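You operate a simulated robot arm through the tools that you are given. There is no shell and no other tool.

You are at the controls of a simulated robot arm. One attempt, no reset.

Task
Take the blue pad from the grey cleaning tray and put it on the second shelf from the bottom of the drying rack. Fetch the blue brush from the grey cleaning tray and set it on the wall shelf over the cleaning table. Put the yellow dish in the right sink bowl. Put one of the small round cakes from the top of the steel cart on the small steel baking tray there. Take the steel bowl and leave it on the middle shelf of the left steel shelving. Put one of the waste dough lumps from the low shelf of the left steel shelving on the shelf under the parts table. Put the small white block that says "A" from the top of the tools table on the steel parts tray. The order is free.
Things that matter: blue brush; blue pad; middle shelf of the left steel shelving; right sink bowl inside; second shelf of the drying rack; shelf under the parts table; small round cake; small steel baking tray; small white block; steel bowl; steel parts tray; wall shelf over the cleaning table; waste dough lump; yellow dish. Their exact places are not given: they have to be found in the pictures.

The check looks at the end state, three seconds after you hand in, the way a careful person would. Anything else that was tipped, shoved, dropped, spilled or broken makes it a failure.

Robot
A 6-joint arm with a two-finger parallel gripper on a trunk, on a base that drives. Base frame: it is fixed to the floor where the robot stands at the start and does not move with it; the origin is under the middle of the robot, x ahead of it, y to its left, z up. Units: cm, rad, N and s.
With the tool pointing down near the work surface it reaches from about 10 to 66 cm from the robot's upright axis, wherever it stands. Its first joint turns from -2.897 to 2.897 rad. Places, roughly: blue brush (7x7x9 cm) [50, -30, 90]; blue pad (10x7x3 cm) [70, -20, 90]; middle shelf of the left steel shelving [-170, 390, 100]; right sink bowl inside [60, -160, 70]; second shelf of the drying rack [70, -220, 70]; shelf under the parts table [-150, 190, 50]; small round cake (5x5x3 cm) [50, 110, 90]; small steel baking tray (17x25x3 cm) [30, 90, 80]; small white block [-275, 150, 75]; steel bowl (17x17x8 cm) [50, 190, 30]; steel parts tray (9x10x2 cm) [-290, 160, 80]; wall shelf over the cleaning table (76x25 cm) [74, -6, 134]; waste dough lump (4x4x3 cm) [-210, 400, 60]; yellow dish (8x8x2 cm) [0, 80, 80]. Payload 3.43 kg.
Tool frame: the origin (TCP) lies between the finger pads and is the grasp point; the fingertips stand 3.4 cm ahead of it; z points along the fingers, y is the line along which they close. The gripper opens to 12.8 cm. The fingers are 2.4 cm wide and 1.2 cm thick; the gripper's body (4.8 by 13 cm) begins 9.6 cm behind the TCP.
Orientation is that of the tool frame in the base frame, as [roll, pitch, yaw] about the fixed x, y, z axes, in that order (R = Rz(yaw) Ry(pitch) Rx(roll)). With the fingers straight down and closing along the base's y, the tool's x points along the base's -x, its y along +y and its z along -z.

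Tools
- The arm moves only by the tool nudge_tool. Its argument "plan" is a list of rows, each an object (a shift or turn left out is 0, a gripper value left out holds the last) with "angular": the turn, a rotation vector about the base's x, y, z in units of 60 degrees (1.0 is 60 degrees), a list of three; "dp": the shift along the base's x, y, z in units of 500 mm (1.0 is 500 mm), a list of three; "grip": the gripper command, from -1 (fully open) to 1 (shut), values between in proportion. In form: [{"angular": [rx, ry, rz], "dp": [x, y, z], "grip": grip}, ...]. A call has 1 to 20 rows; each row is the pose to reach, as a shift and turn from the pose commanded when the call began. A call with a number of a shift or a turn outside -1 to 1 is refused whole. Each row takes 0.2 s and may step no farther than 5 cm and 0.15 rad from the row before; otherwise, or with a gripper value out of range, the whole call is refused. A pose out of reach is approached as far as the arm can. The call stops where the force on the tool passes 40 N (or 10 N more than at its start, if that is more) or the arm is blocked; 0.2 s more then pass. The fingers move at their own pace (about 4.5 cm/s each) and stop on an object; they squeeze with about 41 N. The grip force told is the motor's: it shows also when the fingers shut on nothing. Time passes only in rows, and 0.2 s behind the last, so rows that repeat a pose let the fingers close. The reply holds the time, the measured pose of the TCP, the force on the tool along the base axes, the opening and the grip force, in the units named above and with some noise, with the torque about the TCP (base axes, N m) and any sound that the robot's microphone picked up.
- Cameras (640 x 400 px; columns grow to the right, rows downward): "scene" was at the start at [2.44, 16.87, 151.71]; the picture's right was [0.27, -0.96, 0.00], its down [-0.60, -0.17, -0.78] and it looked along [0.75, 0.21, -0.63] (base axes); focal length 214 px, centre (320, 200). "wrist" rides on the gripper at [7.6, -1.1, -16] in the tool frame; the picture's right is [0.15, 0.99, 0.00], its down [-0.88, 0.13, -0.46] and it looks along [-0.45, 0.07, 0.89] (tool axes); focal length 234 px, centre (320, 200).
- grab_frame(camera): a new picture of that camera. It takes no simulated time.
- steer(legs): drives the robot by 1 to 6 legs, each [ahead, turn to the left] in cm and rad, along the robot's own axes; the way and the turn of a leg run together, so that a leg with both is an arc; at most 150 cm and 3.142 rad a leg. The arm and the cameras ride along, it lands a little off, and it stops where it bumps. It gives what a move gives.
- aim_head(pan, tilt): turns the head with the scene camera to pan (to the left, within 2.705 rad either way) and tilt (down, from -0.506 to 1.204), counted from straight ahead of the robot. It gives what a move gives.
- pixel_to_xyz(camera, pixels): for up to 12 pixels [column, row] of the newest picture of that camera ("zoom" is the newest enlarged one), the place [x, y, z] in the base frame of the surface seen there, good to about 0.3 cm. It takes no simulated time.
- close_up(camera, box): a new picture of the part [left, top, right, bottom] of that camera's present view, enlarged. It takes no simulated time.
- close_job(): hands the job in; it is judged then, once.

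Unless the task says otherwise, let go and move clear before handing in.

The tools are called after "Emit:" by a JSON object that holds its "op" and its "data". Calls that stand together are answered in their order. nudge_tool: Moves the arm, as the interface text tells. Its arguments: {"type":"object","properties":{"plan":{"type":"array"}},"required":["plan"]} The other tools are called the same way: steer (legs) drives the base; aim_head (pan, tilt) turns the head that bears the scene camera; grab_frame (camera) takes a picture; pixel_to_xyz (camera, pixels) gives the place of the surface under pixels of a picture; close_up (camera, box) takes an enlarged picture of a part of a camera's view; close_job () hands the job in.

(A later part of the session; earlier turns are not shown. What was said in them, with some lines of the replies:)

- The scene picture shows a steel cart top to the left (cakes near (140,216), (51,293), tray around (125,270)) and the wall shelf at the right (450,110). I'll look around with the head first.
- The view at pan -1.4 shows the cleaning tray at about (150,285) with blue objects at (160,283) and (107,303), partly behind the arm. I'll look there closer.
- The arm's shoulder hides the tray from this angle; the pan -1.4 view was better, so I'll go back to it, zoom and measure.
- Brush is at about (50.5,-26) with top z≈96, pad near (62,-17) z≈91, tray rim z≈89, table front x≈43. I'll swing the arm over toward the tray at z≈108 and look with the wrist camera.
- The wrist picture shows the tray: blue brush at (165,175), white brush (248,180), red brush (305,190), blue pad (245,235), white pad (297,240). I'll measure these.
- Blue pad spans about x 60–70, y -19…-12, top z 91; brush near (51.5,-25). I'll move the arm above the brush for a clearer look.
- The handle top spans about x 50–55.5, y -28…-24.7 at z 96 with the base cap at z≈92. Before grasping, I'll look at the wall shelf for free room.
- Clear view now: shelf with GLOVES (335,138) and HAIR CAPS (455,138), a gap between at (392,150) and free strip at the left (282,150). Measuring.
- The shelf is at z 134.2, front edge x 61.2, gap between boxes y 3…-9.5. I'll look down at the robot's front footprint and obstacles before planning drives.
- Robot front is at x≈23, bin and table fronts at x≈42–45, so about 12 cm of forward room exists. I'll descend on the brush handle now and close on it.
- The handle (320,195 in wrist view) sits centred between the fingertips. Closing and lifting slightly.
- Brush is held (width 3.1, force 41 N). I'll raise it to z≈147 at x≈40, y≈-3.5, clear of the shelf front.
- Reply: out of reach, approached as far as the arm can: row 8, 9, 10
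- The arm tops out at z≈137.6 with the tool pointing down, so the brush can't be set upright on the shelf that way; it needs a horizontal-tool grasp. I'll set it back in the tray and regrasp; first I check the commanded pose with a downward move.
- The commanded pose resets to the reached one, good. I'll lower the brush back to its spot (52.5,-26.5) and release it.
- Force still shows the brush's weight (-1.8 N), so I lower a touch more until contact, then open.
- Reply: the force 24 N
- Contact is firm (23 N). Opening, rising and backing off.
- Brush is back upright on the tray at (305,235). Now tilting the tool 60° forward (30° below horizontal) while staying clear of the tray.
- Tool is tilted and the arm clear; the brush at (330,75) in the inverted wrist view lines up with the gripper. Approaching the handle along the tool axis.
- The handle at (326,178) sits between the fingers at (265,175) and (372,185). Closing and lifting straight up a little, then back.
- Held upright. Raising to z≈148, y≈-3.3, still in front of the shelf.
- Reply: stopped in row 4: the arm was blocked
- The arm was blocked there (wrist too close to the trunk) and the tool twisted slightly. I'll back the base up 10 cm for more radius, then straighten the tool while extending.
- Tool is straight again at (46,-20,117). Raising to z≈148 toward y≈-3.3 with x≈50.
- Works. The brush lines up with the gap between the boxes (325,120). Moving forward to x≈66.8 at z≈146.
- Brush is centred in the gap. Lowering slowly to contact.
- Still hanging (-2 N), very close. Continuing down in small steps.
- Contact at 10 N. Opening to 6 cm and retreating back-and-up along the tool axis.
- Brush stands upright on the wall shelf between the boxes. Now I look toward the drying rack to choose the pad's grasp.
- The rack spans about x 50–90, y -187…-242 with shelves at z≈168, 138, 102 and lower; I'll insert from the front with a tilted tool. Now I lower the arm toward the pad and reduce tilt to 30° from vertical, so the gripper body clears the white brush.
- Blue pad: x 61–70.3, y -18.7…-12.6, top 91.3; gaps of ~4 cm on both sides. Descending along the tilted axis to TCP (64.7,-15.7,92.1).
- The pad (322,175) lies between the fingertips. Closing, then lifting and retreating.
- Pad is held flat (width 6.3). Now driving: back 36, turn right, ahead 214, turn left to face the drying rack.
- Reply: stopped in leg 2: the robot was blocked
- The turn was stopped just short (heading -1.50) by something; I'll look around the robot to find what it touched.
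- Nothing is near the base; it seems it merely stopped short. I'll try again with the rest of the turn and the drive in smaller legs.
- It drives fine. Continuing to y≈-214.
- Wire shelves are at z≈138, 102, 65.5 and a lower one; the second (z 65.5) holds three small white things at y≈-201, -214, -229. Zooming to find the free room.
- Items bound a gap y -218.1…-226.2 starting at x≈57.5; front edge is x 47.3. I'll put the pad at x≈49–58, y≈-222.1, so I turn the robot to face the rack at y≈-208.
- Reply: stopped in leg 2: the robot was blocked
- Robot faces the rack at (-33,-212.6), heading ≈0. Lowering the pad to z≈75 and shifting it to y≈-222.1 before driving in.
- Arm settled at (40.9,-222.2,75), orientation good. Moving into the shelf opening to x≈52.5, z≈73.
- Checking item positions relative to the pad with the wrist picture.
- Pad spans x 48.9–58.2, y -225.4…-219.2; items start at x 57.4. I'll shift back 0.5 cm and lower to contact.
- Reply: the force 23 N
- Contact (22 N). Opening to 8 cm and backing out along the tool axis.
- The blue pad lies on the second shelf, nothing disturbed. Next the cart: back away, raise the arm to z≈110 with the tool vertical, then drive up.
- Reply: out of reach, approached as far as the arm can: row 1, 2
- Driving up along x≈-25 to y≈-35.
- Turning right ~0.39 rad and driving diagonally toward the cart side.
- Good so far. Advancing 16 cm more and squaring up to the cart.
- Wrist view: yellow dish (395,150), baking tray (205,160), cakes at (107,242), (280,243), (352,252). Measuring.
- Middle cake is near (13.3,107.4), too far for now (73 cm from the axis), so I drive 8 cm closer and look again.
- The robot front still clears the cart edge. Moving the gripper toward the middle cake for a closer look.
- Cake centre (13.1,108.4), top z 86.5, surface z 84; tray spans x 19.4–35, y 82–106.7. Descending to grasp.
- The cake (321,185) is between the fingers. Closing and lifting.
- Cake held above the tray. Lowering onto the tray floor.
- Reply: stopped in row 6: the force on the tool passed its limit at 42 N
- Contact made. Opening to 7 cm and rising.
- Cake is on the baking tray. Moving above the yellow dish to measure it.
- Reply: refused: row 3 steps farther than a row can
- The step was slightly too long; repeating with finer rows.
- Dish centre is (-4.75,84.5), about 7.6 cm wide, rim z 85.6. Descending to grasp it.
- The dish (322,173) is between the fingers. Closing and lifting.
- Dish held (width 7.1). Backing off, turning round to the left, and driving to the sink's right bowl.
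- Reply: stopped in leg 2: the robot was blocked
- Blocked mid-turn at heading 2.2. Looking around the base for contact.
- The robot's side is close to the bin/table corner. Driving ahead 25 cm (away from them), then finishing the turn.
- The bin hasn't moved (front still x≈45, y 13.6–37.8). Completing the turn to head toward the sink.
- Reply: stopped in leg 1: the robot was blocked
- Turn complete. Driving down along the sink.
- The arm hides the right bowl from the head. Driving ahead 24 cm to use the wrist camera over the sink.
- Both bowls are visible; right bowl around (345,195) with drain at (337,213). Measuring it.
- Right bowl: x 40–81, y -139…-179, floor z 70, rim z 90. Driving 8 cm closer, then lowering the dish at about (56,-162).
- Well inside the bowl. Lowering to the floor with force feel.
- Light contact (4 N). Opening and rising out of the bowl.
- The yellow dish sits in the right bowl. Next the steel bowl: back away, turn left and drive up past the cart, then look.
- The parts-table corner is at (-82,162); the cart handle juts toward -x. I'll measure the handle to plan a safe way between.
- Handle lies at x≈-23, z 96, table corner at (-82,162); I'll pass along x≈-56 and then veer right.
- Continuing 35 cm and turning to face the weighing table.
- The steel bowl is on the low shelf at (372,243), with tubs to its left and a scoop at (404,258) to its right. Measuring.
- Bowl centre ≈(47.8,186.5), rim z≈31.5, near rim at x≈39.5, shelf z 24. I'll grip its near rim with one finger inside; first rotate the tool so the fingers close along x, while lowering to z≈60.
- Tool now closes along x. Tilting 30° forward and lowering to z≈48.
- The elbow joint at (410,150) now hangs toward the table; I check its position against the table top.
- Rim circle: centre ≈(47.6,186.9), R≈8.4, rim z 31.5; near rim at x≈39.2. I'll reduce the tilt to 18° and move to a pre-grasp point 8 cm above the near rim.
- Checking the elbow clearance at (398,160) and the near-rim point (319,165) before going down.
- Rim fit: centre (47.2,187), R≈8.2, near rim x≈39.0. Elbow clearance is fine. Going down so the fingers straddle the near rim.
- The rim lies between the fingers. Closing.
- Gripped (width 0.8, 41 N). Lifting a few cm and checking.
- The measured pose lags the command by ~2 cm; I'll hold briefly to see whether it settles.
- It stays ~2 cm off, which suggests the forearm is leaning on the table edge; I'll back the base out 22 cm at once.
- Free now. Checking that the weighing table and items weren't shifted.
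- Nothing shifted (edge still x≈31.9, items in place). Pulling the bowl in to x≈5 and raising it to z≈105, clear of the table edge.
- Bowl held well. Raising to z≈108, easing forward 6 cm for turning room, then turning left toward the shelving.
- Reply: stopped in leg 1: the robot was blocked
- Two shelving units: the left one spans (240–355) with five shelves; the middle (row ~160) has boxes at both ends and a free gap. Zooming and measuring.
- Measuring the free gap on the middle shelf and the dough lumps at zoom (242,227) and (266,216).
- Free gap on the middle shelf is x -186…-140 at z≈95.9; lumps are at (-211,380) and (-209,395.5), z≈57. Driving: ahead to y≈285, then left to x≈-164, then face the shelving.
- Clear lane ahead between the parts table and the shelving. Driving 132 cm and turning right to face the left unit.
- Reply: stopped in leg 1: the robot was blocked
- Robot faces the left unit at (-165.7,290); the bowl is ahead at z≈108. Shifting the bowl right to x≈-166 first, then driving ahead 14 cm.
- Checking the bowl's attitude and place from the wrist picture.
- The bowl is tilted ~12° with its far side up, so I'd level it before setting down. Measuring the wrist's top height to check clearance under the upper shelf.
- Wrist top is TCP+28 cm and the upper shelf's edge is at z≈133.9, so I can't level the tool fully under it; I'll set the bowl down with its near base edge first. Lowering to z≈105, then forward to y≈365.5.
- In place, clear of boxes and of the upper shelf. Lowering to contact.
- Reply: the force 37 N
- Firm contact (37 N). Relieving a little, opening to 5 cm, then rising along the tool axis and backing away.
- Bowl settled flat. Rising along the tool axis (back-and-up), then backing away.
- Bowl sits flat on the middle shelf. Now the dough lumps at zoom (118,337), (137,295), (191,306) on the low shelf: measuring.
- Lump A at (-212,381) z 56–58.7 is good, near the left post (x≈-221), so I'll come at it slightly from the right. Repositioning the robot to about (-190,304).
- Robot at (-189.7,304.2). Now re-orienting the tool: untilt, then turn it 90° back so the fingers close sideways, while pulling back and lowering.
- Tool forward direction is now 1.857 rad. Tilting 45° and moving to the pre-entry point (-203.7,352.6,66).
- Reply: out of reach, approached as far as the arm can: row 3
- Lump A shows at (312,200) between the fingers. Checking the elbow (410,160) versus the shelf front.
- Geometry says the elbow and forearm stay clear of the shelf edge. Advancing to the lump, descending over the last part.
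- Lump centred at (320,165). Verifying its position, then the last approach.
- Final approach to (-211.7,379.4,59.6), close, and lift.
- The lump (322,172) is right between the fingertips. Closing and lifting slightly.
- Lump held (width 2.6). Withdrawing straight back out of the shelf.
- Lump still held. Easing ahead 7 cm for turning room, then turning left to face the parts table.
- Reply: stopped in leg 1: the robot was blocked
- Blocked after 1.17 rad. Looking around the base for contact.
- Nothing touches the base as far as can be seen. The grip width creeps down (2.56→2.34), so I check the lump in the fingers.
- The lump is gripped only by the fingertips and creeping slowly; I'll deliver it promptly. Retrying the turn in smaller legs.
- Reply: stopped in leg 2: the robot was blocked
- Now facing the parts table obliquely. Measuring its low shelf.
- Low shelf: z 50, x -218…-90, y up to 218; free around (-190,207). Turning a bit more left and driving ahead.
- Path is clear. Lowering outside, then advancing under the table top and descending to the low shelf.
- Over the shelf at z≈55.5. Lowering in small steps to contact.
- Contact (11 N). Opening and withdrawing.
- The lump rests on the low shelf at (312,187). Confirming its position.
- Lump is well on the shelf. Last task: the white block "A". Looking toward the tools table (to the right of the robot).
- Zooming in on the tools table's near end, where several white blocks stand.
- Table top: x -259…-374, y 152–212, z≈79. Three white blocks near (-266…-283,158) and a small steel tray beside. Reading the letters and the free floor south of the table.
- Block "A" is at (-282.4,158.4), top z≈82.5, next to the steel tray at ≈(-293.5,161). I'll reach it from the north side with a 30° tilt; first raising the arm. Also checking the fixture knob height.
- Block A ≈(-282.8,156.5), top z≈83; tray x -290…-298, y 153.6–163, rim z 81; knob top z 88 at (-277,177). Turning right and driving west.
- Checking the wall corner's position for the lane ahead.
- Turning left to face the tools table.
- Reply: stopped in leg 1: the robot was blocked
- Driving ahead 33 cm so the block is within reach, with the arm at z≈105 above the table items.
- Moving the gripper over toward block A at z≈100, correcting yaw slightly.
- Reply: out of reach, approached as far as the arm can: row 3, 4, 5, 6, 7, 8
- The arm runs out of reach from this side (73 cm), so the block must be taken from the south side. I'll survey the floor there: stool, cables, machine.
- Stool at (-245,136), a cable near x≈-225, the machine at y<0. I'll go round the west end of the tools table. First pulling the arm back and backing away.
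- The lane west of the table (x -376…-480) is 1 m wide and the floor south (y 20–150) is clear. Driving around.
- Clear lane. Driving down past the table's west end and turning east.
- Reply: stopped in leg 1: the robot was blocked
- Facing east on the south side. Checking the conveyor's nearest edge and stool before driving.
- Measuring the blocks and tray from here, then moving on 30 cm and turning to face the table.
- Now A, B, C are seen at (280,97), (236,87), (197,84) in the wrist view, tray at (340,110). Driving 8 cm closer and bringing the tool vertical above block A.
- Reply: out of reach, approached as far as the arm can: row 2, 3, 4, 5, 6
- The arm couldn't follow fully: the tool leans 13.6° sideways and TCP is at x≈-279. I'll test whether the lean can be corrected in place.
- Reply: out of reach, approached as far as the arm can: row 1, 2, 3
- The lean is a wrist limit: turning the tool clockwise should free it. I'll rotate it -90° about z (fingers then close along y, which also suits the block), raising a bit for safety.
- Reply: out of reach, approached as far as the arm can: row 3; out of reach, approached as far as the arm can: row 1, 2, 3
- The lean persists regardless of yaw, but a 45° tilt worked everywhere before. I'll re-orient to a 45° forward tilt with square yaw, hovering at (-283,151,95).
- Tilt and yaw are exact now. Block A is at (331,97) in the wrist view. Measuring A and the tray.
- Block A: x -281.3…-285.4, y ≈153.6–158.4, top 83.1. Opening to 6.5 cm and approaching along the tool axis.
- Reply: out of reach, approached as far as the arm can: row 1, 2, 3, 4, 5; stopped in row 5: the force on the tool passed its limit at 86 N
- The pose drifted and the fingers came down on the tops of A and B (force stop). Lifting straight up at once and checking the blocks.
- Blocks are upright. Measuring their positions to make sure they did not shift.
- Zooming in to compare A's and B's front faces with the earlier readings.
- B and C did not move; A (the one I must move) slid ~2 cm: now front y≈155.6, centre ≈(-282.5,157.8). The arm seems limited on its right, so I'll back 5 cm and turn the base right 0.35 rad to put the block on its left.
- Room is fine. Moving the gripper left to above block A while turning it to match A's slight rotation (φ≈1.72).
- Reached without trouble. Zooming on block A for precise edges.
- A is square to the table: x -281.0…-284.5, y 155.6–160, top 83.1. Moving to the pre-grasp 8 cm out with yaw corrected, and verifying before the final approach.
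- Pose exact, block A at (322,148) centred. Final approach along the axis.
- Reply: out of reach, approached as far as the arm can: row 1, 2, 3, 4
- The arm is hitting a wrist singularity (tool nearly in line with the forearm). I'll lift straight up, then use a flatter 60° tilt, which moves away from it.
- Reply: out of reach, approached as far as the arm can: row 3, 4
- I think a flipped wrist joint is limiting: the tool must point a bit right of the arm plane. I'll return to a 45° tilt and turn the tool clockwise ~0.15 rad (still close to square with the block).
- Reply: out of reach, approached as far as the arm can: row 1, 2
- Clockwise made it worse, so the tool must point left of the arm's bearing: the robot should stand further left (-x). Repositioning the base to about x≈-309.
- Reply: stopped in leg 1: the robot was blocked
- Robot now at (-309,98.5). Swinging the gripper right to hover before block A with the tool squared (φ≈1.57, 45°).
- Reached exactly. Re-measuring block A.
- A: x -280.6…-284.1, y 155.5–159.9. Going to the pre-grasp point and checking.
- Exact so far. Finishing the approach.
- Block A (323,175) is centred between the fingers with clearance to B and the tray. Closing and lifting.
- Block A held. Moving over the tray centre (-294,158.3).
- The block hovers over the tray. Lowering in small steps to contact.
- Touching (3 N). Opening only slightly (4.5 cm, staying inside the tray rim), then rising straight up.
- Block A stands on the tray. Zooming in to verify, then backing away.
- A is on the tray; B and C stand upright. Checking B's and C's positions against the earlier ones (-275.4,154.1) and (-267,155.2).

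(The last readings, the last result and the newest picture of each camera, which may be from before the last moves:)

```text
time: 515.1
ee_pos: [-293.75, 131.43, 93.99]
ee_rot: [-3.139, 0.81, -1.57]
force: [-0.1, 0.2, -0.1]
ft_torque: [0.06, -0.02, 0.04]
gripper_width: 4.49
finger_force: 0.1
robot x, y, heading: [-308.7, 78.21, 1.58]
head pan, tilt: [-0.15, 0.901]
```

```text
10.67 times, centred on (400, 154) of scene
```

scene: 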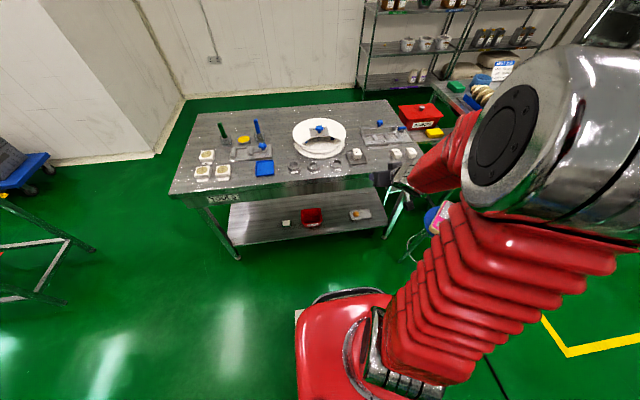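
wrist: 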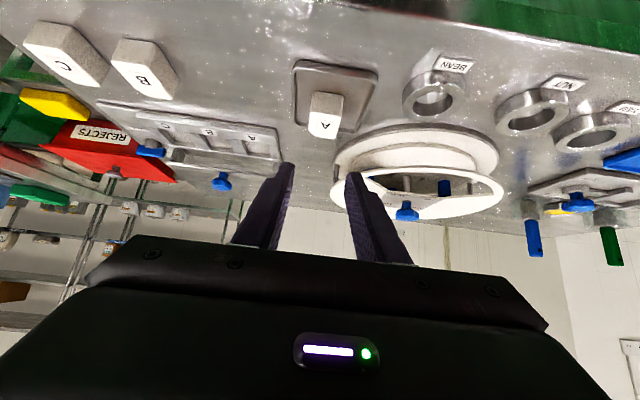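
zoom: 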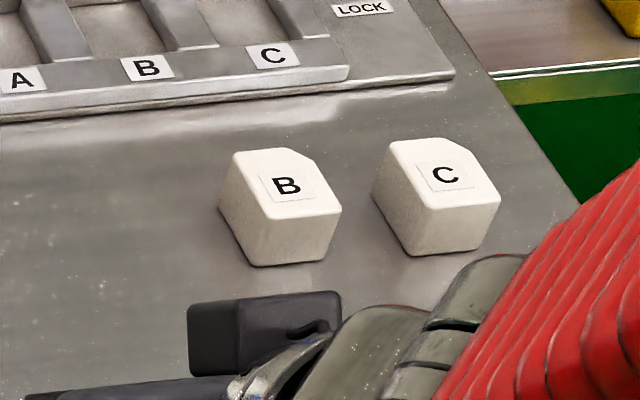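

B and C are where they were, A is on the tray, and the other six items were each confirmed in place; the gripper is empty and clear. Handing in.

Emit:
{"op": "close_job", "data": {}}

```text
The job is handed in.
```

The job is handed in. All seven items are where you asked, and the pictures showed each one settled in place; I don't have the check's result.

| Item | Where it is now |
|---|---|
| Blue pad | Second shelf from the bottom of the drying rack, in front of the small white items |
| Blue brush | Wall shelf over the cleaning table, standing upright between the two boxes |
| Yellow dish | Floor of the right sink bowl |
| Small round cake | Small steel baking tray on the cart |
| Steel bowl | Middle shelf of the left steel shelving, standing level |
| Waste dough lump | Shelf under the parts table, about 8 cm in from the edge |
| White block "A" | Steel parts tray |

Some contacts along the way could matter to a careful check:

- **White blocks:** on one approach the fingers pressed down on A and B. A slid about 2 cm before I picked it up. B and C read within a few millimetres of their earlier positions.
- **Weighing table:** the forearm seems to have leaned on the table's edge while I lifted the steel bowl. The table and the items on it did not shift.
- **Base moves:** several turns stopped as "blocked". At one the robot was close to the waste bin, which measured the same afterwards. At the others I saw nothing touching the robot.
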